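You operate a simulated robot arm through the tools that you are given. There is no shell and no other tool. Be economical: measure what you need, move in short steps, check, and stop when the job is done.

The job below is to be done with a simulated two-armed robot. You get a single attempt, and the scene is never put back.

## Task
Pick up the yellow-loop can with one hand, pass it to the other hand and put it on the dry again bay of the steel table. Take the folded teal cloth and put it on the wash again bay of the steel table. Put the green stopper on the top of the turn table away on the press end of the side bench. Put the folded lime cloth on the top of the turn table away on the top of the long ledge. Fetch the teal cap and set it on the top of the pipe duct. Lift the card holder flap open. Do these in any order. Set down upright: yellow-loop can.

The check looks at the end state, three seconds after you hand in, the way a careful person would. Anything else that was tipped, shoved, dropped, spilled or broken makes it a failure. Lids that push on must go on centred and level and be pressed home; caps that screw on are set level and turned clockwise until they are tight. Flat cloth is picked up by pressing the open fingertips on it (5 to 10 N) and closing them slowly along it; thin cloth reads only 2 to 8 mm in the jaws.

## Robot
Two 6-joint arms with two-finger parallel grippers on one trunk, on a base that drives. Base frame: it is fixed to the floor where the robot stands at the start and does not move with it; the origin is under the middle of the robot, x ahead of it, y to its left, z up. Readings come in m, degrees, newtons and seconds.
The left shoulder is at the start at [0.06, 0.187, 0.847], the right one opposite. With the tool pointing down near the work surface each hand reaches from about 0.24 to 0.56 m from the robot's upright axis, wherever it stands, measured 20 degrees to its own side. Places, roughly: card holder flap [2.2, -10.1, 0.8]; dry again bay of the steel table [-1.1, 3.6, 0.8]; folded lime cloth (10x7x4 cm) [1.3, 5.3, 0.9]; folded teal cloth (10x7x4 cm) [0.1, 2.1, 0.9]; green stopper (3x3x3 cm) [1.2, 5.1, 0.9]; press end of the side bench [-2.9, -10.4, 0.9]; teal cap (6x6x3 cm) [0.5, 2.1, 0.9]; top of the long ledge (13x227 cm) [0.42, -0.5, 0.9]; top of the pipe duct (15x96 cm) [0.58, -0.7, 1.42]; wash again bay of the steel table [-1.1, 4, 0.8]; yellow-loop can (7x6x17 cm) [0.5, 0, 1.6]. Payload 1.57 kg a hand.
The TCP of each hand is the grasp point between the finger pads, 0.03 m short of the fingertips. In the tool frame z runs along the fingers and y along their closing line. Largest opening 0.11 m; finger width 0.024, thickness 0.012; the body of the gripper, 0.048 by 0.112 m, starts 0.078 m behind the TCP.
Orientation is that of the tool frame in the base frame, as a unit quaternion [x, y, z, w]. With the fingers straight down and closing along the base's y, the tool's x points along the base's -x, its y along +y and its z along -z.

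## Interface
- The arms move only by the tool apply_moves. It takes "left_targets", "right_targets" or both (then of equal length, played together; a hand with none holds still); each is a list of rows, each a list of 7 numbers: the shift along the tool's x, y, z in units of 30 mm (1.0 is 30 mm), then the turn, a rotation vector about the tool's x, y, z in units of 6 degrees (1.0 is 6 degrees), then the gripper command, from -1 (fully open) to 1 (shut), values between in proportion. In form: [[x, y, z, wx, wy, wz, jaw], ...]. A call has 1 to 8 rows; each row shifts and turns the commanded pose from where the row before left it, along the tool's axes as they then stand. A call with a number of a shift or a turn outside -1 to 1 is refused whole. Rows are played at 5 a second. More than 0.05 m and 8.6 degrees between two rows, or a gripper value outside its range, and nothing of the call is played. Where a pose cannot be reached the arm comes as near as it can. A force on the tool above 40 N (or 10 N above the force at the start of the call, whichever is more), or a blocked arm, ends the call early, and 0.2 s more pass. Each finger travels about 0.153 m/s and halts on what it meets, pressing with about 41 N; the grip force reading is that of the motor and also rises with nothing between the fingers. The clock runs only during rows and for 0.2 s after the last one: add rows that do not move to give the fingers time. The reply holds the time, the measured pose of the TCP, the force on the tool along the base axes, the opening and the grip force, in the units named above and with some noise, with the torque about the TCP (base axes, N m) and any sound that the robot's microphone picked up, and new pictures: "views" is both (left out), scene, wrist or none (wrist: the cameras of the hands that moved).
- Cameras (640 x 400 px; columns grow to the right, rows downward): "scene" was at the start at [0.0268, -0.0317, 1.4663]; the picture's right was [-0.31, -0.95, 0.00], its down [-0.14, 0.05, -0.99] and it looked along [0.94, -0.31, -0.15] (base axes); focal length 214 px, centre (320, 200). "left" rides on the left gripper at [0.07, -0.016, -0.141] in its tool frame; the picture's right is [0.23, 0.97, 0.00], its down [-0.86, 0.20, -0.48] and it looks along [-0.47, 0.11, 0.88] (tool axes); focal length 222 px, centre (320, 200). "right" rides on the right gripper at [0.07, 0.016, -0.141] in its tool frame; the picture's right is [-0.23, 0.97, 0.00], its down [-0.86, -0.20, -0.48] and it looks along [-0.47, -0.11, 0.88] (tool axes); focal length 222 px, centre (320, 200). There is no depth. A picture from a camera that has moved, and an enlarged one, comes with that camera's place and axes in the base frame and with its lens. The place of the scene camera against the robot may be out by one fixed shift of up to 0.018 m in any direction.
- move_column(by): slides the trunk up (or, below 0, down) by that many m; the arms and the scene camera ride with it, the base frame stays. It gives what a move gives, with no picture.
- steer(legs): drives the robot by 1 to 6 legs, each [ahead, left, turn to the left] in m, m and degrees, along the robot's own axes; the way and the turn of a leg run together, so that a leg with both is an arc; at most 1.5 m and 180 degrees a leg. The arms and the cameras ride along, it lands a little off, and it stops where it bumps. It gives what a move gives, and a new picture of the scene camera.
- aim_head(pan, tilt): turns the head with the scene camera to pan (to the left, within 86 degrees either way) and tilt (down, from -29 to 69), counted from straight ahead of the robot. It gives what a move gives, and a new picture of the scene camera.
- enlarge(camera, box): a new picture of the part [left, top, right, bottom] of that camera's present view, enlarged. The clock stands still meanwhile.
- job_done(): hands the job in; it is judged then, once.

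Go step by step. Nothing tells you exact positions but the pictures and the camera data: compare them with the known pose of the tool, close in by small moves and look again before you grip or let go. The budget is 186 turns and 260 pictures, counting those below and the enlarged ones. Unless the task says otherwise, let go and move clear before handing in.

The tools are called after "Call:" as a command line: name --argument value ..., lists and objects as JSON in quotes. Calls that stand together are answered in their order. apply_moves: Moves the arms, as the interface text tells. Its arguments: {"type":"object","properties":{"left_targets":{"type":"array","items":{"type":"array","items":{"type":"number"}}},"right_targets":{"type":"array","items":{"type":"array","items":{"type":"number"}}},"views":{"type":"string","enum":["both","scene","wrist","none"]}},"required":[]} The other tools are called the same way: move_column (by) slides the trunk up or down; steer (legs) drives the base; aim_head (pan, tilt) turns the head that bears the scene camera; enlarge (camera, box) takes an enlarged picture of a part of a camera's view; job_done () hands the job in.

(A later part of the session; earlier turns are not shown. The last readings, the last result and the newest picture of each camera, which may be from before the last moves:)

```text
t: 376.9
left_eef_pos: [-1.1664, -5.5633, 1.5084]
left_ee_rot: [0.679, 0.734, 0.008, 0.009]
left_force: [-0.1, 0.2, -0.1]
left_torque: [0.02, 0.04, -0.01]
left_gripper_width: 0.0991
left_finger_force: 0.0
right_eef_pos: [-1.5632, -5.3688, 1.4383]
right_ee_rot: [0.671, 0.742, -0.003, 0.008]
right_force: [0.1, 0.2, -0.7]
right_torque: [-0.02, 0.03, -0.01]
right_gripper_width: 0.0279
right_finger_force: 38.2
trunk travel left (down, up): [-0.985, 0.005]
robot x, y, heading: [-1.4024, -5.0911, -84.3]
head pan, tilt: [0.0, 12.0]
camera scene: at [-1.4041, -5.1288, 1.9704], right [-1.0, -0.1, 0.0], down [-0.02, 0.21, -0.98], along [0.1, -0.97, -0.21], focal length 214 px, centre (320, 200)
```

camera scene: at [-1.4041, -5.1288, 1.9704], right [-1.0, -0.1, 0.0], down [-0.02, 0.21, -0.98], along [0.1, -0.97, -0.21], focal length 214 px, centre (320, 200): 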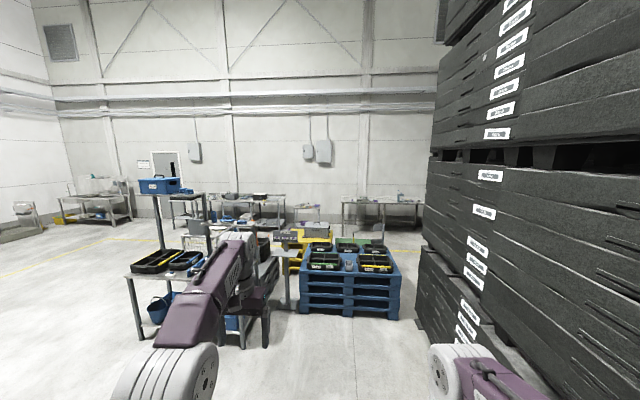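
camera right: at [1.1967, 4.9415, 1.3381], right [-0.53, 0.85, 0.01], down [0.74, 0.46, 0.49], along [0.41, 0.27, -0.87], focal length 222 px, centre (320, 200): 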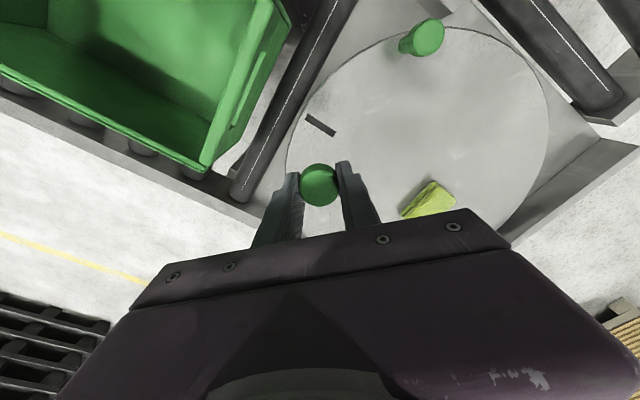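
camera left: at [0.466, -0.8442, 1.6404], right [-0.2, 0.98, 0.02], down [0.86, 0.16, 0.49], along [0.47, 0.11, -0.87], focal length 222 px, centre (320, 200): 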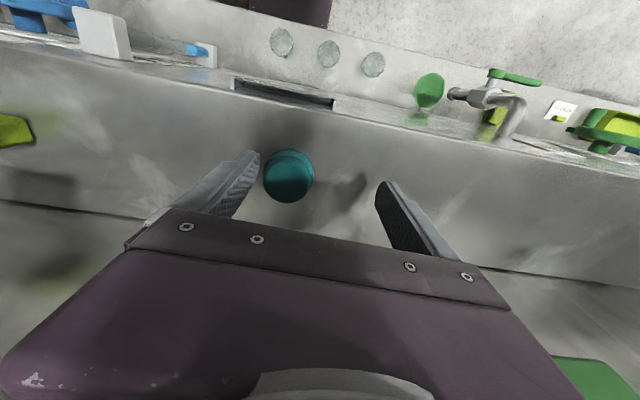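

Blue pallets block the straight way; there's open floor to the left. I'll look that way.

Call:
aim_head --pan 55 --tilt 20

Call:
aim_head --pan 15 --tilt 20

Call:
enlarge --camera "scene" --box '[180, 100, 500, 300]'

```text
t: 378.2
left_eef_pos: [-1.1652, -5.5627, 1.5074]
left_ee_rot: [0.68, 0.733, 0.008, 0.008]
left_force: [-0.4, -0.3, -0.3]
left_torque: [-0.03, 0.02, 0.01]
left_gripper_width: 0.0987
left_finger_force: 0.0
right_eef_pos: [-1.5629, -5.369, 1.4389]
right_ee_rot: [0.67, 0.742, -0.003, 0.007]
right_force: [0.4, -0.5, 0.1]
right_torque: [0.02, -0.04, -0.06]
right_gripper_width: 0.0279
right_finger_force: 38.1
trunk travel left (down, up): [-0.985, 0.005]
robot x, y, heading: [-1.4051, -5.0957, -84.6]
head pan, tilt: [55.0, 20.0]
camera scene: at [-1.3321, -5.0818, 1.9575], right [-0.49, -0.87, 0.0], down [-0.3, 0.17, -0.94], along [0.82, -0.46, -0.34], focal length 214 px, centre (320, 200)
```

scene: 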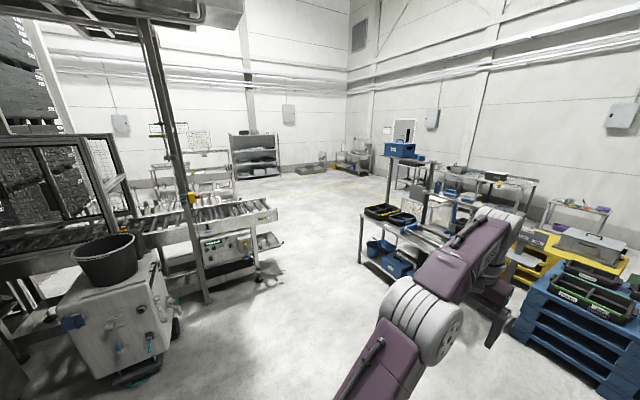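

```text
t: 379.2
left_eef_pos: [-1.1656, -5.5637, 1.5089]
left_ee_rot: [0.681, 0.732, 0.008, 0.008]
left_force: [-0.2, 0.0, -0.4]
left_torque: [-0.02, -0.01, 0.02]
left_gripper_width: 0.0987
left_finger_force: 0.1
right_eef_pos: [-1.5624, -5.3689, 1.4395]
right_ee_rot: [0.67, 0.742, -0.003, 0.007]
right_force: [-0.1, -0.5, -0.4]
right_torque: [0.02, 0.0, 0.0]
right_gripper_width: 0.0277
right_finger_force: 38.3
trunk travel left (down, up): [-0.985, 0.005]
robot x, y, heading: [-1.4101, -5.0908, -84.3]
head pan, tilt: [15.0, 20.0]
camera scene: at [-1.3802, -5.1229, 1.9575], right [-0.94, -0.35, 0.0], down [-0.12, 0.32, -0.94], along [0.33, -0.88, -0.34], focal length 214 px, centre (320, 200)
```

scene: 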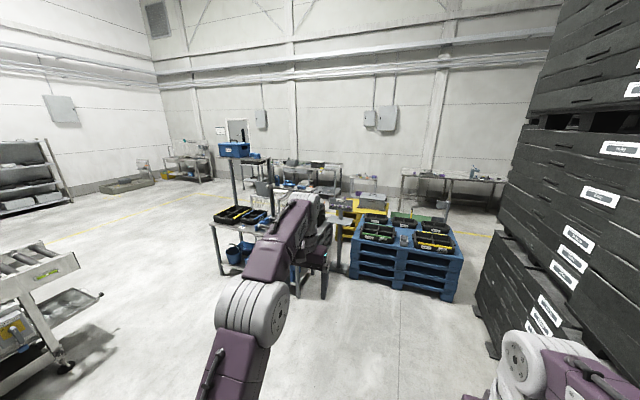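

```text
2.00 times, centred on (340, 200) of scene
camera zoom: at [-1.3802, -5.1229, 1.9575], right [-0.94, -0.35, 0.0], down [-0.12, 0.32, -0.94], along [0.33, -0.88, -0.34], focal length 429 px, centre (280, 200)
```

zoom: 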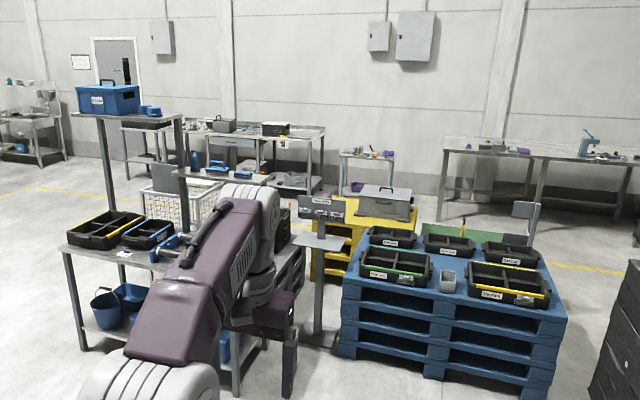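

The press sits on the right end of the far bench, near (-2.85, -10.3) – that's the press end. The card holder should be near the table at (2.2, -10.1). I'll drive east around the tub rack first.

Call:
steer --legs '[[0, 0, 59.8], [1.27, 0, 0], [1.27, 0, 0], [0, 0, -18.5]]'

Call:
aim_head --pan -15 --tilt 20

```text
t: 395.5
left_eef_pos: [1.4654, -6.3028, 1.5083]
left_ee_rot: [0.357, 0.934, 0.009, 0.005]
left_force: [-0.5, 0.0, 0.2]
left_torque: [0.01, 0.0, 0.0]
left_gripper_width: 0.0991
left_finger_force: 0.1
right_eef_pos: [1.045, -6.4366, 1.4403]
right_ee_rot: [0.346, 0.938, -0.001, 0.007]
right_force: [0.3, 0.7, -0.9]
right_torque: [0.0, 0.01, 0.0]
right_gripper_width: 0.028
right_finger_force: 37.8
trunk travel left (down, up): [-0.985, 0.005]
robot x, y, heading: [0.9684, -6.1274, -40.4]
head pan, tilt: [15.0, 20.0]
camera scene: at [1.0048, -6.1323, 1.9574], right [-0.43, -0.9, 0.0], down [-0.31, 0.15, -0.94], along [0.85, -0.4, -0.34], focal length 214 px, centre (320, 200)
```

scene: 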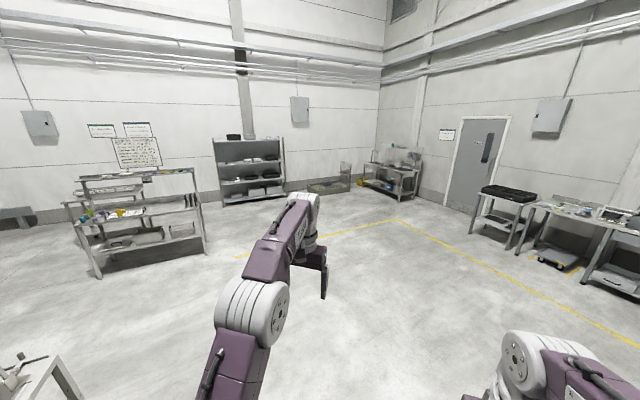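

```text
t: 396.5
left_eef_pos: [1.4646, -6.3017, 1.5079]
left_ee_rot: [0.358, 0.934, 0.01, 0.005]
left_force: [1.4, -0.2, -0.2]
left_torque: [0.01, -0.03, 0.03]
left_gripper_width: 0.0991
left_finger_force: 0.0
right_eef_pos: [1.0426, -6.4371, 1.4379]
right_ee_rot: [0.346, 0.938, -0.001, 0.007]
right_force: [-0.4, -0.4, -1.0]
right_torque: [-0.01, 0.01, 0.02]
right_gripper_width: 0.0279
right_finger_force: 37.7
trunk travel left (down, up): [-0.985, 0.005]
robot x, y, heading: [0.9699, -6.1314, -40.6]
head pan, tilt: [-15.0, 20.0]
camera scene: at [0.9718, -6.1693, 1.9575], right [-0.82, -0.57, 0.0], down [-0.19, 0.28, -0.94], along [0.53, -0.77, -0.34], focal length 214 px, centre (320, 200)
```

scene: 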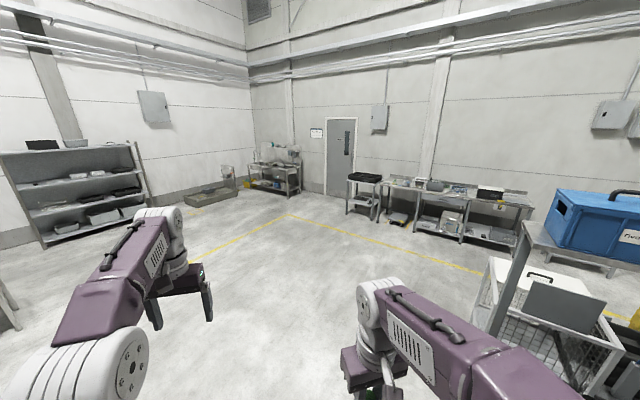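

The way is open. I'll drive toward (1.95, -8.9) and face the bench with the card holder.

Call:
steer --legs '[[0, 0, -29.7], [1.45, 0, 0], [1.45, 0, 0], [0, 0, -19.7]]'

Call:
aim_head --pan 0 --tilt 25

Call:
enlarge --camera "scene" --box '[220, 120, 420, 245]'

```text
t: 412.9
left_eef_pos: [2.0735, -9.3522, 1.5087]
left_ee_rot: [0.727, 0.686, 0.007, 0.009]
left_force: [-0.9, -0.8, -1.0]
left_torque: [0.0, -0.02, -0.02]
left_gripper_width: 0.0989
left_finger_force: 0.1
right_eef_pos: [1.7058, -9.1072, 1.4394]
right_ee_rot: [0.718, 0.696, -0.003, 0.006]
right_force: [-0.4, -0.1, -0.9]
right_torque: [-0.01, 0.02, -0.04]
right_gripper_width: 0.0276
right_finger_force: 38.2
trunk travel left (down, up): [-0.985, 0.005]
robot x, y, heading: [1.8958, -8.8568, -91.8]
head pan, tilt: [-15.0, 20.0]
camera scene: at [1.8704, -8.8866, 1.9575], right [-0.96, 0.29, 0.0], down [0.1, 0.33, -0.94], along [-0.27, -0.9, -0.34], focal length 214 px, centre (320, 200)
```

scene: 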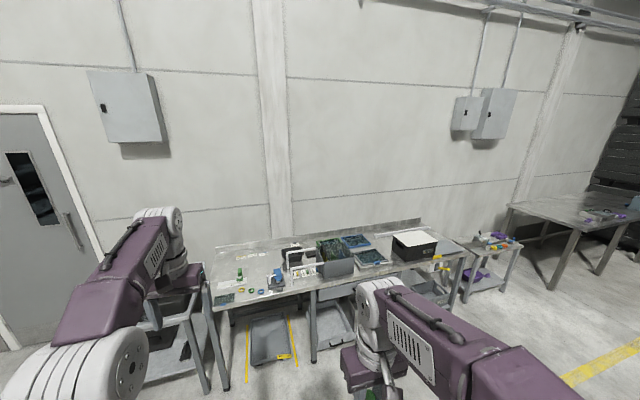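

```text
t: 413.7
left_eef_pos: [2.0732, -9.3516, 1.5084]
left_ee_rot: [0.726, 0.687, 0.007, 0.009]
left_force: [0.1, -0.2, 0.6]
left_torque: [0.05, -0.01, -0.03]
left_gripper_width: 0.0991
left_finger_force: 0.1
right_eef_pos: [1.7045, -9.1062, 1.4387]
right_ee_rot: [0.717, 0.697, -0.003, 0.007]
right_force: [0.2, -0.3, -0.1]
right_torque: [0.0, -0.06, 0.0]
right_gripper_width: 0.028
right_finger_force: 37.8
trunk travel left (down, up): [-0.985, 0.005]
robot x, y, heading: [1.8923, -8.8526, -91.7]
head pan, tilt: [0.0, 25.0]
camera scene: at [1.8937, -8.889, 1.9494], right [-1.0, 0.03, 0.0], down [0.01, 0.42, -0.91], along [-0.03, -0.91, -0.42], focal length 214 px, centre (320, 200)
```

scene: 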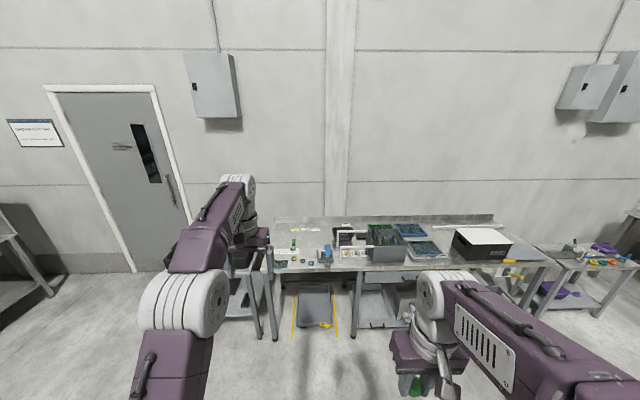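

```text
3.20 times, centred on (320, 182) of scene
camera zoom: at [1.8937, -8.889, 1.9494], right [-1.0, 0.03, 0.0], down [0.01, 0.42, -0.91], along [-0.03, -0.91, -0.42], focal length 686 px, centre (320, 256)
```

zoom: 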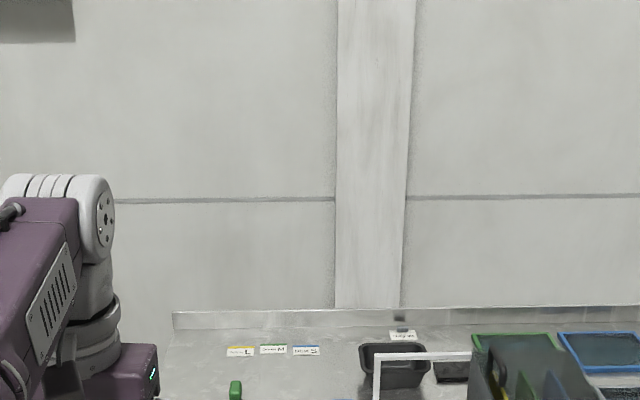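

The flap should be near pixel (274, 273), at the table's left front corner. I'll zoom there.

Call:
enlarge --camera "scene" --box '[240, 220, 368, 300]'

Call:
aim_head --pan 0 --tilt 45

```text
5.00 times, centred on (304, 260) of scene
camera zoom: at [1.8937, -8.889, 1.9494], right [-1.0, 0.03, 0.0], down [0.01, 0.42, -0.91], along [-0.03, -0.91, -0.42], focal length 1072 px, centre (400, -100)
```

zoom: 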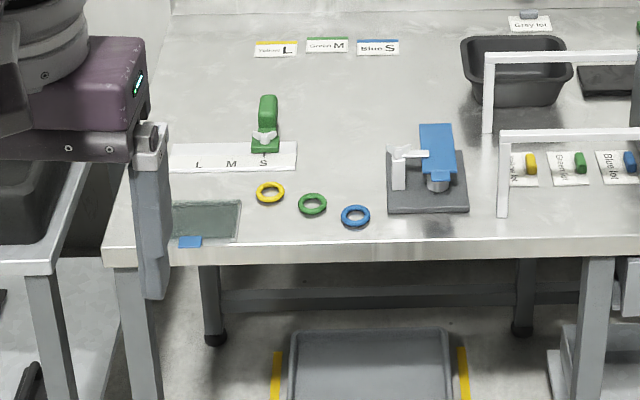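

```text
t: 414.5
left_eef_pos: [2.0733, -9.3513, 1.5081]
left_ee_rot: [0.726, 0.687, 0.008, 0.008]
left_force: [-0.1, 0.8, 0.0]
left_torque: [-0.01, -0.03, 0.0]
left_gripper_width: 0.0992
left_finger_force: 0.1
right_eef_pos: [1.7041, -9.1066, 1.4378]
right_ee_rot: [0.717, 0.697, -0.003, 0.007]
right_force: [-1.0, -0.3, 0.2]
right_torque: [-0.01, 0.03, 0.01]
right_gripper_width: 0.0278
right_finger_force: 38.2
trunk travel left (down, up): [-0.985, 0.005]
robot x, y, heading: [1.8971, -8.8533, -92.0]
head pan, tilt: [0.0, 45.0]
camera scene: at [1.8936, -8.8779, 1.9188], right [-1.0, 0.03, 0.0], down [0.02, 0.71, -0.71], along [-0.02, -0.71, -0.71], focal length 214 px, centre (320, 200)
```

scene: 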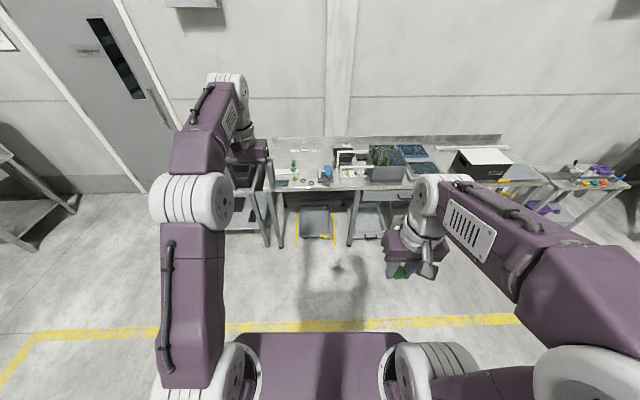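

The card holder is a dark glassy flap with a blue tab on its front side, near the table's front left corner at about (2.16, -10.16). I'll drive up to it, lower the trunk, and view it with the left wrist camera.

Call:
steer --legs '[[0, 0.08, 1.9], [0.8, 0, 0]]'

Call:
move_column --by -0.4

Call:
enlarge --camera "left" --box '[0, 0, 640, 400]'

Call:
aim_head --pan 10 --tilt 45

```text
t: 419.5
left_eef_pos: [2.1676, -10.1499, 1.5089]
left_ee_rot: [0.717, 0.697, 0.007, 0.009]
left_force: [-0.5, 0.0, -1.1]
left_torque: [-0.02, 0.0, 0.0]
left_gripper_width: 0.0989
left_finger_force: 0.0
right_eef_pos: [1.7916, -9.9159, 1.4389]
right_ee_rot: [0.708, 0.706, -0.004, 0.008]
right_force: [1.2, -0.9, -0.1]
right_torque: [0.02, 0.01, 0.0]
right_gripper_width: 0.0281
right_finger_force: 38.3
trunk travel left (down, up): [-0.985, 0.005]
robot x, y, heading: [1.9764, -9.6589, -90.0]
head pan, tilt: [0.0, 45.0]
camera scene: at [1.9752, -9.681, 1.9188], right [-1.0, 0.0, 0.0], down [0.0, 0.71, -0.71], along [0.0, -0.71, -0.71], focal length 214 px, centre (320, 200)
```

scene: 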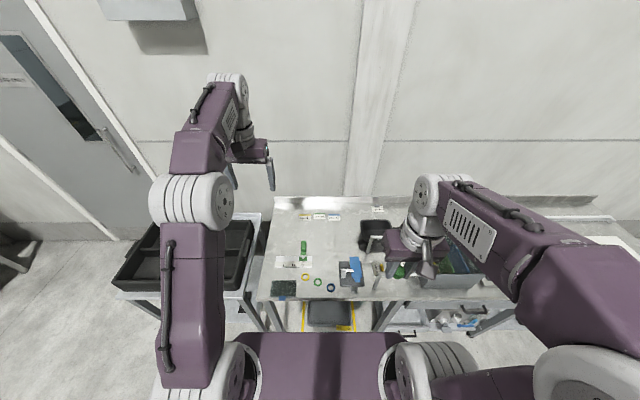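

```text
t: 423.3
left_eef_pos: [2.1684, -10.1511, 1.1084]
left_ee_rot: [0.717, 0.697, 0.007, 0.009]
left_force: [-0.2, -0.5, -0.1]
left_torque: [0.0, 0.0, 0.02]
left_gripper_width: 0.099
left_finger_force: 0.1
right_eef_pos: [1.7929, -9.9172, 1.0388]
right_ee_rot: [0.708, 0.706, -0.003, 0.007]
right_force: [0.3, -0.1, -0.2]
right_torque: [0.03, -0.02, -0.04]
right_gripper_width: 0.028
right_finger_force: 38.1
trunk travel left (down, up): [-0.585, 0.405]
robot x, y, heading: [1.9784, -9.6589, -90.1]
head pan, tilt: [0.0, 45.0]
```

```text
1.00 times, centred on (320, 200) of left
camera zoom: at [2.1498, -10.0814, 1.2488], right [0.98, 0.2, 0.02], down [0.16, -0.86, 0.48], along [0.11, -0.47, -0.87], focal length 222 px, centre (320, 200)
```

zoom: 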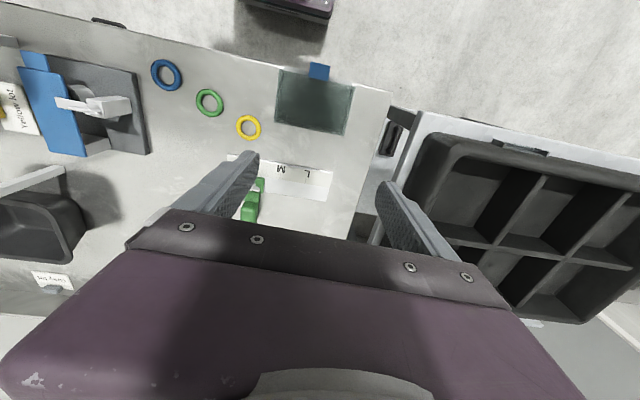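

```text
t: 424.1
left_eef_pos: [2.1678, -10.152, 1.1082]
left_ee_rot: [0.717, 0.697, 0.007, 0.008]
left_force: [-1.1, 0.9, -0.1]
left_torque: [-0.01, 0.02, -0.04]
left_gripper_width: 0.0991
left_finger_force: 0.1
right_eef_pos: [1.7928, -9.9172, 1.0384]
right_ee_rot: [0.708, 0.706, -0.003, 0.006]
right_force: [0.1, -0.8, 0.5]
right_torque: [-0.02, -0.01, 0.01]
right_gripper_width: 0.0279
right_finger_force: 37.9
trunk travel left (down, up): [-0.585, 0.405]
robot x, y, heading: [1.9759, -9.6569, -90.1]
head pan, tilt: [10.0, 45.0]
camera scene: at [1.9891, -9.6823, 1.5188], right [-0.99, -0.17, 0.0], down [-0.12, 0.7, -0.71], along [0.12, -0.7, -0.71], focal length 214 px, centre (320, 200)
```

scene: 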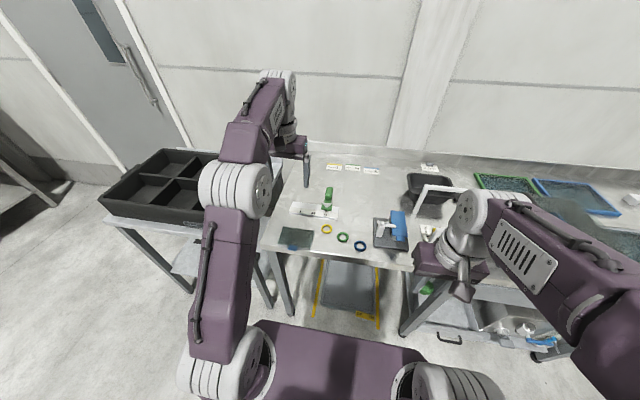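

Triangulated, the flap's centre is at about (2.153, -10.116, 0.87), with the blue tab on the table's front edge. I'll zoom in on it.

Call:
enlarge --camera "left" --box '[240, 40, 400, 140]'

Call:
enlarge --camera "scene" --box '[256, 205, 352, 265]'

```text
4.00 times, centred on (320, 90) of left
camera zoom: at [2.1497, -10.0814, 1.2487], right [0.98, 0.2, 0.02], down [0.16, -0.86, 0.48], along [0.11, -0.47, -0.87], focal length 888 px, centre (320, 640)
```

zoom: 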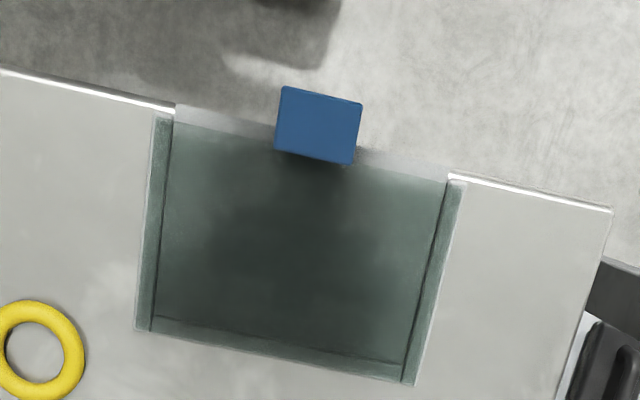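

```text
6.67 times, centred on (304, 235) of scene
camera zoom: at [1.9891, -9.6823, 1.5188], right [-0.99, -0.17, 0.0], down [-0.12, 0.7, -0.71], along [0.12, -0.7, -0.71], focal length 1430 px, centre (427, -33)
```

zoom: 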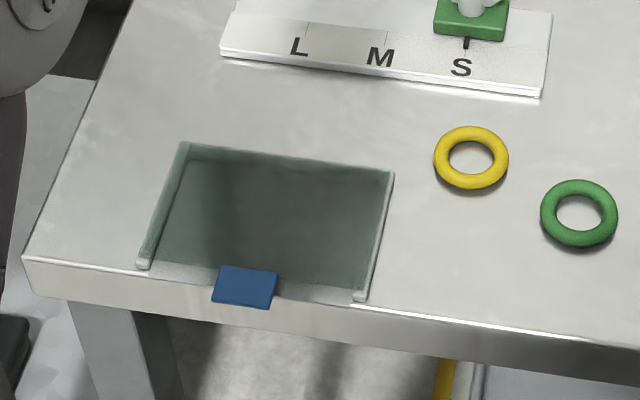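

The blue tab (about 3 cm wide) overhangs the table's front edge, hinged side away from me. I'll pinch it from its sides near the fingertips and swing it up. First I'll line up above it.

Call:
apply_moves --left_targets '[[0.98, -0.15, 0, 0, 0, 0, -0.4], [0.98, -0.15, 0, 0, 0, 0, -0.2], [0.97, -0.15, 0, 0, 0, 0, -0.1], [0, 0, 1, 0, 0, 0, -0.1], [0, 0, 1, 0, 0, 0, -0.1], [0, 0, 1, 0, 0, 0, -0.1], [0, 0, 0, 0, 0, 0, -0.1]]' --views "wrist"

```text
t: 425.7
left_eef_pos: [2.157, -10.0653, 1.0172]
left_ee_rot: [0.717, 0.697, 0.007, 0.009]
left_force: [-0.8, -0.8, -0.8]
left_torque: [-0.05, -0.01, 0.01]
left_gripper_width: 0.0606
left_finger_force: 0.1
right_eef_pos: [1.7924, -9.917, 1.0387]
right_ee_rot: [0.709, 0.706, -0.004, 0.006]
right_force: [0.3, 0.4, -0.2]
right_torque: [0.0, 0.02, 0.01]
right_gripper_width: 0.028
right_finger_force: 38.4
trunk travel left (down, up): [-0.585, 0.405]
robot x, y, heading: [1.9774, -9.6582, -90.1]
head pan, tilt: [10.0, 45.0]
camera left: at [2.1398, -9.9941, 1.157], right [0.98, 0.2, 0.02], down [0.16, -0.86, 0.48], along [0.11, -0.47, -0.87], focal length 222 px, centre (320, 200)
```

left: 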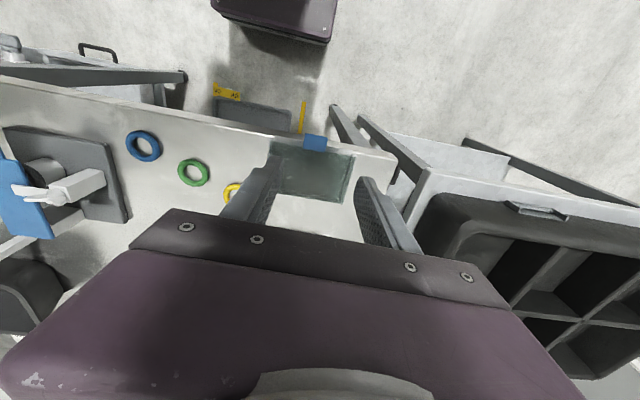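

Tab centre triangulates to (2.154, -10.0715, 0.854). I'll descend to TCP z ≈ 0.878 beside it and look.

Call:
apply_moves --left_targets '[[0, -0.1, 1, 0, 0, 0, -0.1], [0, 0, 1, 0, 0, 0, -0.1], [0, 0, 1, 0, 0, 0, -0.1], [0, 0, 1, 0, 0, 0, -0.1], [0, 0, 0.6, 0, 0, 0, -0.1], [0, 0, 0, 0, 0, 0, -0.1]]' --views "wrist"

Call:
enlarge --camera "scene" --box '[256, 205, 352, 265]'

```text
t: 427.1
left_eef_pos: [2.158, -10.0657, 0.8782]
left_ee_rot: [0.717, 0.697, 0.007, 0.01]
left_force: [-0.1, -0.3, 0.3]
left_torque: [0.01, 0.0, -0.02]
left_gripper_width: 0.0605
left_finger_force: 0.0
right_eef_pos: [1.7929, -9.9168, 1.0372]
right_ee_rot: [0.708, 0.706, -0.003, 0.008]
right_force: [-0.3, -0.1, -0.3]
right_torque: [-0.01, 0.01, -0.01]
right_gripper_width: 0.0278
right_finger_force: 38.6
trunk travel left (down, up): [-0.585, 0.405]
robot x, y, heading: [1.976, -9.6599, -90.2]
head pan, tilt: [10.0, 45.0]
camera left: at [2.1412, -9.9955, 1.0182], right [0.98, 0.2, 0.02], down [0.16, -0.86, 0.48], along [0.11, -0.47, -0.87], focal length 222 px, centre (320, 200)
```

left: 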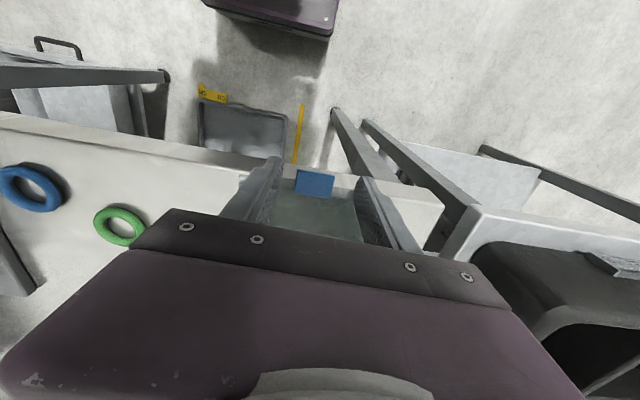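

```text
6.67 times, centred on (304, 235) of scene
camera zoom: at [1.9891, -9.682, 1.5188], right [-0.99, -0.17, 0.0], down [-0.12, 0.7, -0.71], along [0.12, -0.7, -0.71], focal length 1430 px, centre (427, -33)
```

zoom: 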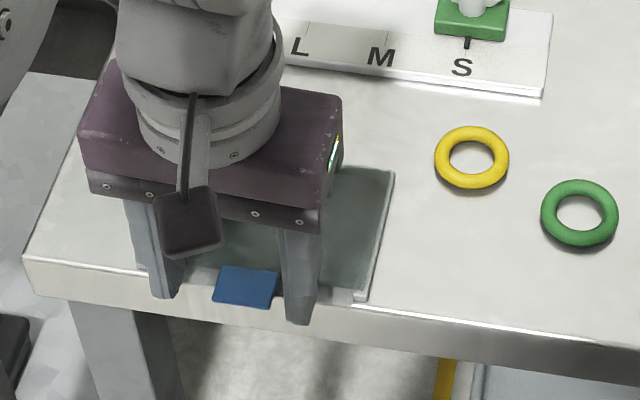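

The fingers straddle the tab. I'll go 5 mm lower and close gently.

Call:
apply_moves --left_targets '[[0, 0, 0.17, 0, 0, 0, -0.1], [0, 0, 0, 0, 0, 0, 0.1], [0, 0, 0, 0, 0, 0, 0.3], [0, 0, 0, 0, 0, 0, 0.5], [0, 0, 0, 0, 0, 0, 0.7], [0, 0, 0, 0, 0, 0, 0.7]]' --views "wrist"

```text
t: 428.5
left_eef_pos: [2.1557, -10.0644, 0.8745]
left_ee_rot: [0.717, 0.697, 0.008, 0.009]
left_force: [-21.0, 0.8, -3.1]
left_torque: [0.4, 0.72, 0.5]
left_gripper_width: 0.0317
left_finger_force: 40.5
right_eef_pos: [1.7894, -9.918, 1.0377]
right_ee_rot: [0.708, 0.706, -0.003, 0.007]
right_force: [0.7, 0.2, 0.6]
right_torque: [0.02, 0.03, 0.04]
right_gripper_width: 0.028
right_finger_force: 37.9
trunk travel left (down, up): [-0.585, 0.405]
robot x, y, heading: [1.9773, -9.6587, -90.3]
head pan, tilt: [10.0, 45.0]
camera left: at [2.1375, -9.9951, 1.0149], right [0.98, 0.2, 0.02], down [0.16, -0.86, 0.48], along [0.12, -0.47, -0.88], focal length 222 px, centre (320, 200)
```

left: 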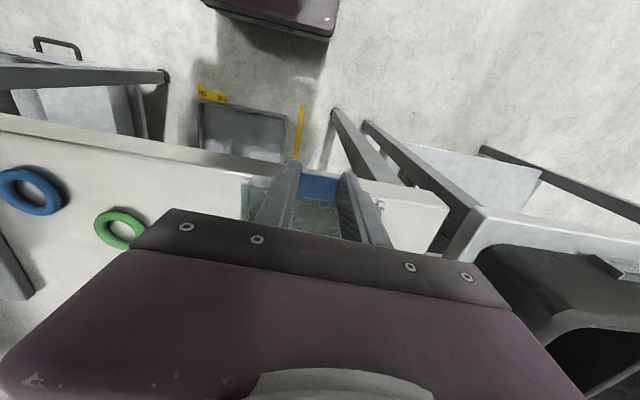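

Pinched at 32 mm. I'll centre slightly and start swinging the flap up on an arc (radius ≈ 87 mm), to 45° first.

Call:
apply_moves --left_targets '[[0, -0.1, 0, 0, 0, 0, 0.7], [-0.05, 0, -0.37, 0, 0, 0, 0.7], [-0.05, 0, -0.38, 0, 0, 0, 0.7], [-0.13, 0, -0.36, 0, 0, 0, 0.7], [-0.16, 0, -0.34, 0, 0, 0, 0.7], [-0.22, 0, -0.31, 0, 0, 0, 0.7], [-0.24, 0, -0.29, 0, 0, 0, 0.7], [0, 0, 0, 0, 0, 0, 0.7]]' --views "wrist"

Call:
enlarge --camera "scene" --box '[256, 195, 352, 255]'

```text
t: 430.3
left_eef_pos: [2.1546, -10.088, 0.9367]
left_ee_rot: [0.717, 0.697, 0.007, 0.008]
left_force: [9.6, 9.8, -6.5]
left_torque: [1.29, -0.31, -0.04]
left_gripper_width: 0.0308
left_finger_force: 40.2
right_eef_pos: [1.794, -9.9173, 1.0397]
right_ee_rot: [0.708, 0.706, -0.004, 0.006]
right_force: [0.4, -0.7, -0.1]
right_torque: [-0.06, -0.02, 0.06]
right_gripper_width: 0.0277
right_finger_force: 38.4
trunk travel left (down, up): [-0.585, 0.405]
robot x, y, heading: [1.9767, -9.6625, -89.9]
head pan, tilt: [10.0, 45.0]
camera left: at [2.1375, -10.0183, 1.0767], right [0.98, 0.2, 0.02], down [0.16, -0.86, 0.48], along [0.11, -0.47, -0.88], focal length 222 px, centre (320, 200)
```

left: 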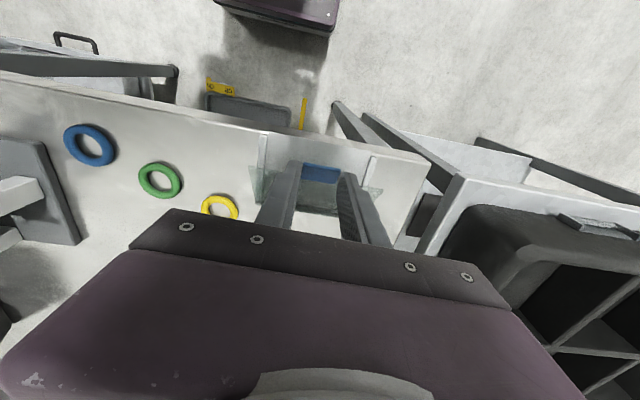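

```text
6.67 times, centred on (304, 225) of scene
camera zoom: at [1.9916, -9.6811, 1.5187], right [-0.99, -0.17, 0.0], down [-0.12, 0.7, -0.71], along [0.12, -0.7, -0.71], focal length 1430 px, centre (427, 33)
```

zoom: 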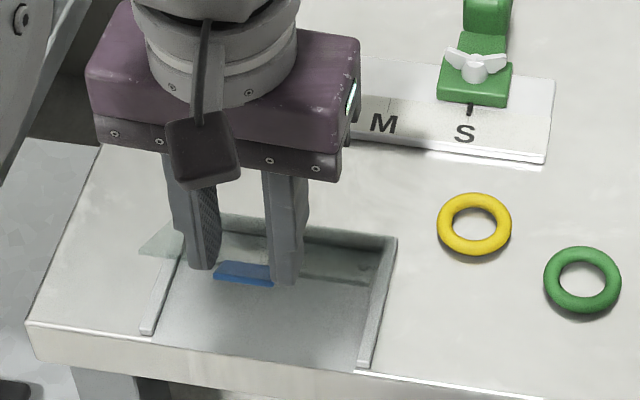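

The flap is lifting well. I'll continue the arc, slightly wider, to past vertical.

Call:
apply_moves --left_targets '[[-0.23, 0, -0.3, 0, 0, 0, 0.7], [-0.26, 0, -0.27, 0, 0, 0, 0.7], [-0.32, 0, -0.2, 0, 0, 0, 0.7], [-0.35, 0, -0.16, 0, 0, 0, 0.7], [-0.37, 0, -0.1, 0, 0, 0, 0.7], [-0.38, 0, -0.06, 0, 0, 0, 0.7], [0, 0, 0, 0, 0, 0, 0.7]]' --views "wrist"

Call:
enlarge --camera "scene" --box '[256, 180, 352, 240]'

```text
t: 431.9
left_eef_pos: [2.1504, -10.1475, 0.9675]
left_ee_rot: [0.717, 0.697, 0.007, 0.009]
left_force: [0.2, 0.6, 0.5]
left_torque: [-0.02, -0.01, -0.02]
left_gripper_width: 0.0165
left_finger_force: 0.0
right_eef_pos: [1.792, -9.9171, 1.0381]
right_ee_rot: [0.708, 0.706, -0.004, 0.006]
right_force: [-0.9, -0.3, 0.3]
right_torque: [0.02, 0.03, -0.02]
right_gripper_width: 0.0278
right_finger_force: 38.3
trunk travel left (down, up): [-0.585, 0.405]
robot x, y, heading: [1.9753, -9.6575, -90.1]
head pan, tilt: [10.0, 45.0]
camera left: at [2.1332, -10.0769, 1.1093], right [0.98, 0.2, 0.02], down [0.16, -0.86, 0.48], along [0.11, -0.47, -0.87], focal length 222 px, centre (320, 200)
```

left: 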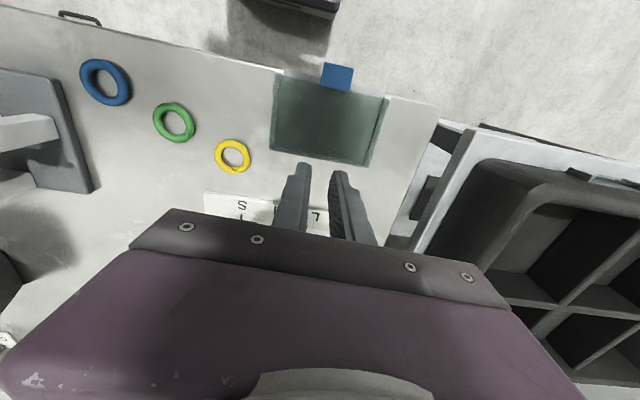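

```text
6.67 times, centred on (304, 210) of scene
camera zoom: at [1.9893, -9.6818, 1.5188], right [-0.99, -0.17, 0.0], down [-0.12, 0.7, -0.71], along [0.12, -0.7, -0.71], focal length 1430 px, centre (427, 133)
```

zoom: 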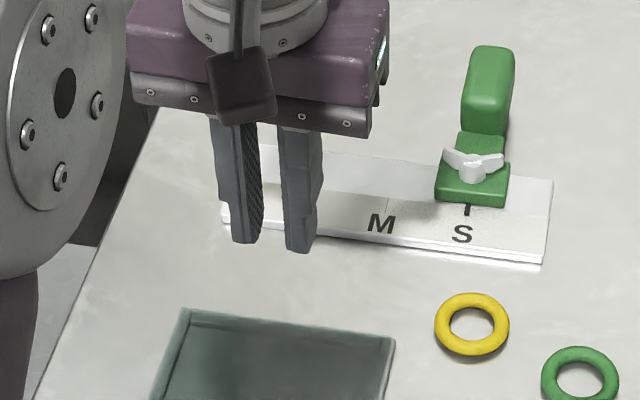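

The tab slipped out and the flap fell shut again; the real radius fits about 104 mm. I'll regrip the tab and follow the wider arc.

Call:
apply_moves --left_targets '[[0.9, 0.15, 0, 0, 0, 0, 0.3], [0.9, 0, 0, 0, 0, 0, 0], [0.92, 0, 0, 0, 0, 0, -0.1], [0, 0, 0, 0, 0, 0, -0.1], [0, 0, 0.9, 0, 0, 0, -0.1], [0, 0, 0.9, 0, 0, 0, -0.1], [0, 0, 0.9, 0, 0, 0, -0.1], [0, 0, 0.55, 0, 0, 0, -0.1]]' --views "wrist"

```text
t: 433.7
left_eef_pos: [2.1606, -10.0652, 0.8715]
left_ee_rot: [0.717, 0.697, 0.008, 0.009]
left_force: [0.3, -0.4, 0.2]
left_torque: [-0.02, -0.02, 0.01]
left_gripper_width: 0.0607
left_finger_force: 0.1
right_eef_pos: [1.7923, -9.9174, 1.0398]
right_ee_rot: [0.708, 0.707, -0.003, 0.006]
right_force: [-0.2, 0.6, 0.5]
right_torque: [0.0, 0.0, 0.05]
right_gripper_width: 0.0277
right_finger_force: 37.9
trunk travel left (down, up): [-0.585, 0.405]
robot x, y, heading: [1.9797, -9.6619, -90.0]
head pan, tilt: [10.0, 45.0]
camera left: at [2.1434, -9.9953, 1.0121], right [0.98, 0.2, 0.02], down [0.16, -0.86, 0.48], along [0.11, -0.47, -0.87], focal length 222 px, centre (320, 200)
```

left: 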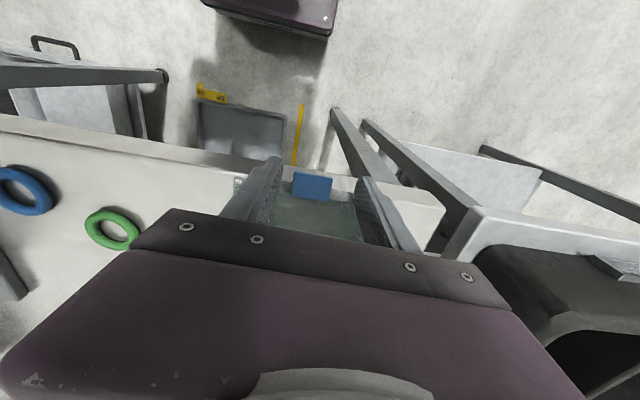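

I'll centre on the tab and close again.

Call:
apply_moves --left_targets '[[0, -0.2, 0.08, 0, 0, 0, -0.1], [0, 0, 0, 0, 0, 0, 0.2], [0, 0, 0, 0, 0, 0, 0.4], [0, 0, 0, 0, 0, 0, 0.8], [0, 0, 0, 0, 0, 0, 1], [0, 0, 0, 0, 0, 0, 1]]' --views "none"

Call:
apply_moves --left_targets '[[-0.03, 0, -0.45, 0, 0, 0, 1], [-0.09, 0, -0.45, 0, 0, 0, 1], [-0.15, 0, -0.43, 0, 0, 0, 1], [-0.2, 0, -0.41, 0, 0, 0, 1], [-0.26, 0, -0.38, 0, 0, 0, 1], [-0.3, 0, -0.33, 0, 0, 0, 1], [0, 0, 0, 0, 0, 0, 1]]' --views "none"

Call:
enlarge --camera "scene" --box '[256, 180, 352, 240]'

```text
t: 435.1
left_eef_pos: [2.1551, -10.0643, 0.8695]
left_ee_rot: [0.716, 0.698, 0.006, 0.01]
left_force: [4.4, -2.3, 21.8]
left_torque: [-0.84, 0.1, 0.66]
left_gripper_width: 0.0318
left_finger_force: 39.8
right_eef_pos: [1.7916, -9.9173, 1.0401]
right_ee_rot: [0.707, 0.707, -0.003, 0.006]
right_force: [-0.1, -0.4, 0.4]
right_torque: [0.0, -0.01, 0.01]
right_gripper_width: 0.0279
right_finger_force: 37.8
trunk travel left (down, up): [-0.585, 0.405]
robot x, y, heading: [1.9812, -9.6627, -90.2]
head pan, tilt: [10.0, 45.0]
```

```text
t: 436.7
left_eef_pos: [2.1538, -10.0944, 0.9406]
left_ee_rot: [0.717, 0.697, 0.007, 0.008]
left_force: [15.7, 9.1, -6.4]
left_torque: [1.35, -0.6, 0.24]
left_gripper_width: 0.0313
left_finger_force: 40.5
right_eef_pos: [1.7947, -9.9157, 1.0399]
right_ee_rot: [0.708, 0.707, -0.004, 0.005]
right_force: [-0.1, -0.1, -0.9]
right_torque: [0.02, -0.01, 0.0]
right_gripper_width: 0.0277
right_finger_force: 39.0
trunk travel left (down, up): [-0.585, 0.405]
robot x, y, heading: [1.9766, -9.662, -90.2]
head pan, tilt: [10.0, 45.0]
```

```text
6.67 times, centred on (304, 210) of scene
camera zoom: at [1.993, -9.681, 1.5188], right [-0.99, -0.17, 0.0], down [-0.12, 0.7, -0.71], along [0.12, -0.7, -0.71], focal length 1430 px, centre (427, 133)
```

zoom: 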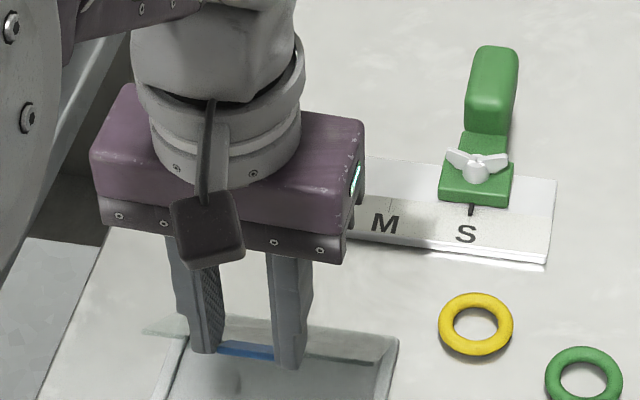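

On track: the radial force is small now. I'll continue to about 75°, then check.

Call:
apply_moves --left_targets '[[-0.34, 0, -0.3, 0, 0, 0, 1], [-0.37, 0, -0.25, 0, 0, 0, 1], [-0.41, 0, -0.2, 0, 0, 0, 1], [-0.43, 0, -0.14, 0, 0, 0, 1], [0, 0, 0, 0, 0, 0, 1]]' --views "none"

Call:
enlarge --camera "scene" --box '[256, 170, 352, 230]'

```text
t: 437.9
left_eef_pos: [2.1537, -10.1407, 0.9698]
left_ee_rot: [0.717, 0.697, 0.007, 0.008]
left_force: [27.1, 12.0, -1.5]
left_torque: [1.35, -0.78, -0.18]
left_gripper_width: 0.0314
left_finger_force: 40.3
right_eef_pos: [1.7964, -9.916, 1.0401]
right_ee_rot: [0.708, 0.706, -0.006, 0.006]
right_force: [-1.3, 0.1, -0.9]
right_torque: [-0.02, 0.02, 0.01]
right_gripper_width: 0.0278
right_finger_force: 38.6
trunk travel left (down, up): [-0.585, 0.405]
robot x, y, heading: [1.9734, -9.6584, -90.1]
head pan, tilt: [10.0, 45.0]
```

```text
6.67 times, centred on (304, 200) of scene
camera zoom: at [1.996, -9.6801, 1.5188], right [-0.99, -0.17, 0.01], down [-0.12, 0.7, -0.71], along [0.12, -0.7, -0.71], focal length 1430 px, centre (427, 200)
```

zoom: 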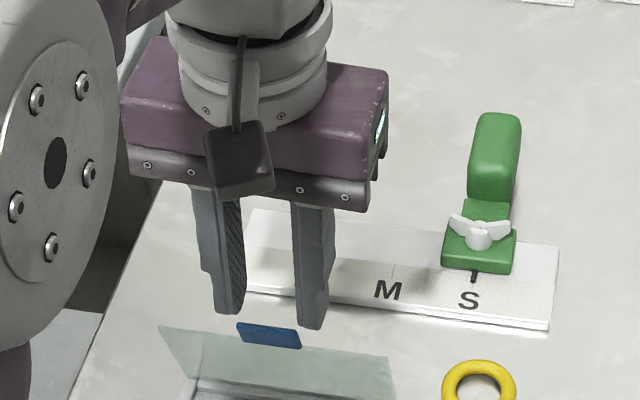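

Flap at about 75°, still pinched near the tips. I'll carry on past vertical, slightly downward.

Call:
apply_moves --left_targets '[[-0.4, 0.1, 0.05, 0, 0, 0, 1], [-0.4, 0, 0.05, 0, 0, 0, 1], [-0.4, 0, 0.1, 0, 0, 0, 1], [-0.4, 0, 0.1, 0, 0, 0, 1], [0, 0, 0, 0, 0, 0, 1]]' --views "wrist"

Call:
enlarge --camera "scene" --box '[256, 170, 352, 230]'

```text
t: 439.1
left_eef_pos: [2.1517, -10.1888, 0.9614]
left_ee_rot: [0.717, 0.697, 0.007, 0.008]
left_force: [1.0, 0.4, -0.2]
left_torque: [-0.02, 0.03, -0.01]
left_gripper_width: 0.0
left_finger_force: 21.8
right_eef_pos: [1.7927, -9.9163, 1.0392]
right_ee_rot: [0.708, 0.707, -0.003, 0.006]
right_force: [0.3, 0.3, -0.5]
right_torque: [0.0, 0.03, 0.01]
right_gripper_width: 0.0279
right_finger_force: 37.8
trunk travel left (down, up): [-0.585, 0.405]
robot x, y, heading: [1.9766, -9.6604, -90.4]
head pan, tilt: [10.0, 45.0]
camera left: at [2.1335, -10.1189, 1.1017], right [0.98, 0.2, 0.02], down [0.16, -0.86, 0.48], along [0.11, -0.47, -0.87], focal length 222 px, centre (320, 200)
```

left: 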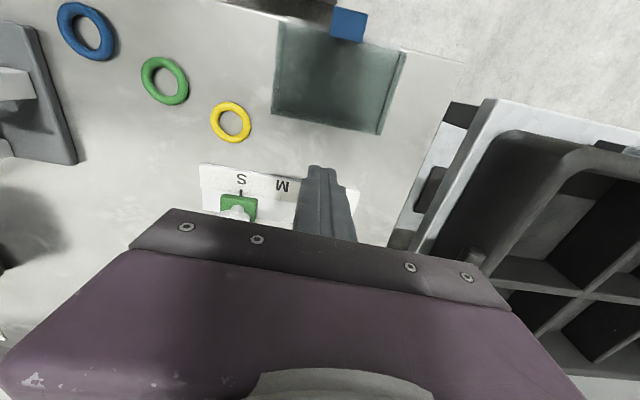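

```text
6.67 times, centred on (304, 200) of scene
camera zoom: at [1.9897, -9.6814, 1.5188], right [-0.99, -0.17, 0.0], down [-0.12, 0.7, -0.71], along [0.12, -0.7, -0.71], focal length 1430 px, centre (427, 200)
```

zoom: 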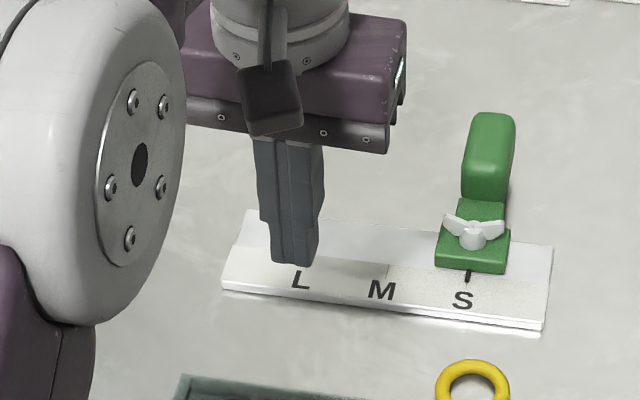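

It slipped again beyond 75°. Better: point the closed fingers forward, lift the tab from underneath, and push the flap over. I'll raise the hand, back the robot off a little and turn the hand horizontal.

Call:
apply_moves --left_targets '[[0, 0, -1, 0, 0, 0, 1], [0, 0, -1, 0, 0, 0, 1], [0, 0, -1, 0, 0, 0, 1], [0, 0, -1, 0, 0, 0, 1], [0, 0, -1, 0, 0, 0, 1]]' --views "none"

Call:
steer --legs '[[-0.16, 0, 0.3]]'

Call:
apply_moves --left_targets '[[0, 0, 0, 0, -1, 0, 1], [0, 0, 0, 0, -1, 0, 1], [0, 0, 0, 0, -1, 0, 1], [0, 0, 0, 0, -1, 0, 1], [0, 0, 0, 0, -1, 0, 1], [0, 0, 0, 0, -1, 0, 1], [0, 0, 0, 0, -1, 0, 1], [0, 0, 0, 0, -1, 0, 1]]' --views "none"

Call:
apply_moves --left_targets '[[0, 0, 0, 0, -1, 0, 1], [0, 0, 0, 0, -1, 0, 1], [0, 0, 0, 0, -1, 0, 1], [0, 0, 0, 0, -1, 0, 1], [0, 0, 0, 0, -1, 0, 1], [0, 0, 0, 0, -1, 0, 1], [0, 0, 0, 0, -1, 0, 1], [0, 0, 0, 0, 0, 0, 1]]' --views "both"

```text
t: 440.3
left_eef_pos: [2.1494, -10.1758, 1.1023]
left_ee_rot: [0.717, 0.697, 0.007, 0.009]
left_force: [-0.2, -0.6, 0.4]
left_torque: [-0.03, 0.01, 0.01]
left_gripper_width: 0.0002
left_finger_force: 21.1
left hand out of reach, approached as far as the arm can: row 5
right_eef_pos: [1.7916, -9.9163, 1.0393]
right_ee_rot: [0.708, 0.706, -0.003, 0.007]
right_force: [-0.4, 0.5, -0.3]
right_torque: [-0.03, 0.04, -0.01]
right_gripper_width: 0.0279
right_finger_force: 37.9
trunk travel left (down, up): [-0.585, 0.405]
robot x, y, heading: [1.9742, -9.6558, -90.4]
head pan, tilt: [10.0, 45.0]
```

```text
t: 441.7
left_eef_pos: [2.1517, -10.0156, 1.1015]
left_ee_rot: [0.714, 0.7, 0.007, 0.009]
left_force: [0.1, -0.3, 0.1]
left_torque: [0.0, 0.01, 0.03]
left_gripper_width: 0.0
left_finger_force: 20.9
right_eef_pos: [1.7941, -9.7566, 1.0391]
right_ee_rot: [0.706, 0.708, -0.003, 0.007]
right_force: [0.8, 0.1, 0.0]
right_torque: [-0.02, 0.02, 0.0]
right_gripper_width: 0.0279
right_finger_force: 38.2
trunk travel left (down, up): [-0.585, 0.405]
robot x, y, heading: [1.9789, -9.4948, -89.7]
head pan, tilt: [10.0, 45.0]
camera scene: at [1.9894, -9.5202, 1.5188], right [-0.98, -0.18, 0.0], down [-0.12, 0.7, -0.71], along [0.12, -0.7, -0.71], focal length 214 px, centre (320, 200)
```

scene: 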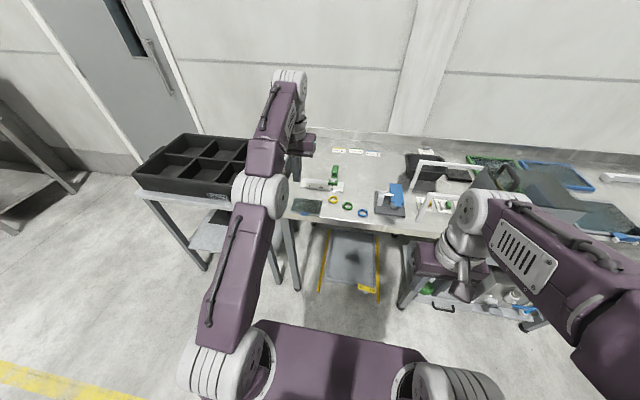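

```text
t: 443.5
left_eef_pos: [2.1507, -10.0134, 1.1028]
left_ee_rot: [0.655, 0.636, -0.284, 0.293]
left_force: [0.0, -0.8, -0.2]
left_torque: [-0.02, -0.03, 0.03]
left_gripper_width: 0.0
left_finger_force: 21.2
right_eef_pos: [1.7937, -9.7562, 1.0396]
right_ee_rot: [0.706, 0.709, -0.003, 0.007]
right_force: [0.3, -0.2, -0.3]
right_torque: [0.0, -0.01, 0.0]
right_gripper_width: 0.0279
right_finger_force: 38.0
trunk travel left (down, up): [-0.585, 0.405]
robot x, y, heading: [1.9785, -9.4982, -89.6]
head pan, tilt: [10.0, 45.0]
```

```text
t: 445.3
left_eef_pos: [2.145, -10.0177, 1.1198]
left_ee_rot: [0.531, 0.506, -0.487, 0.474]
left_force: [-0.3, -0.5, 0.4]
left_torque: [0.04, 0.01, 0.0]
left_gripper_width: 0.0
left_finger_force: 21.1
left hand out of reach, approached as far as the arm can: row 2, 7
right_eef_pos: [1.7936, -9.7572, 1.0393]
right_ee_rot: [0.705, 0.709, -0.003, 0.006]
right_force: [-0.1, -0.4, -0.9]
right_torque: [0.01, -0.01, 0.01]
right_gripper_width: 0.0278
right_finger_force: 38.5
trunk travel left (down, up): [-0.585, 0.405]
robot x, y, heading: [1.9772, -9.4986, -89.9]
head pan, tilt: [10.0, 45.0]
camera scene: at [1.9893, -9.5199, 1.5188], right [-0.98, -0.18, 0.0], down [-0.12, 0.7, -0.71], along [0.12, -0.7, -0.71], focal length 214 px, centre (320, 200)
camera left: at [2.136, -9.8719, 1.0601], right [0.98, -0.02, -0.22], down [0.21, 0.4, 0.89], along [0.07, -0.91, 0.4], focal length 222 px, centre (320, 200)
```

scene: 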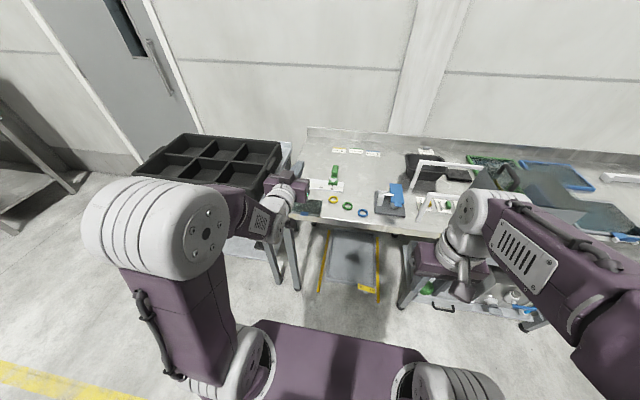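
left: 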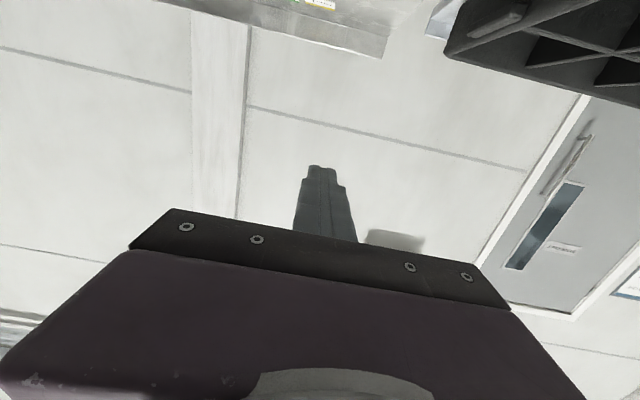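

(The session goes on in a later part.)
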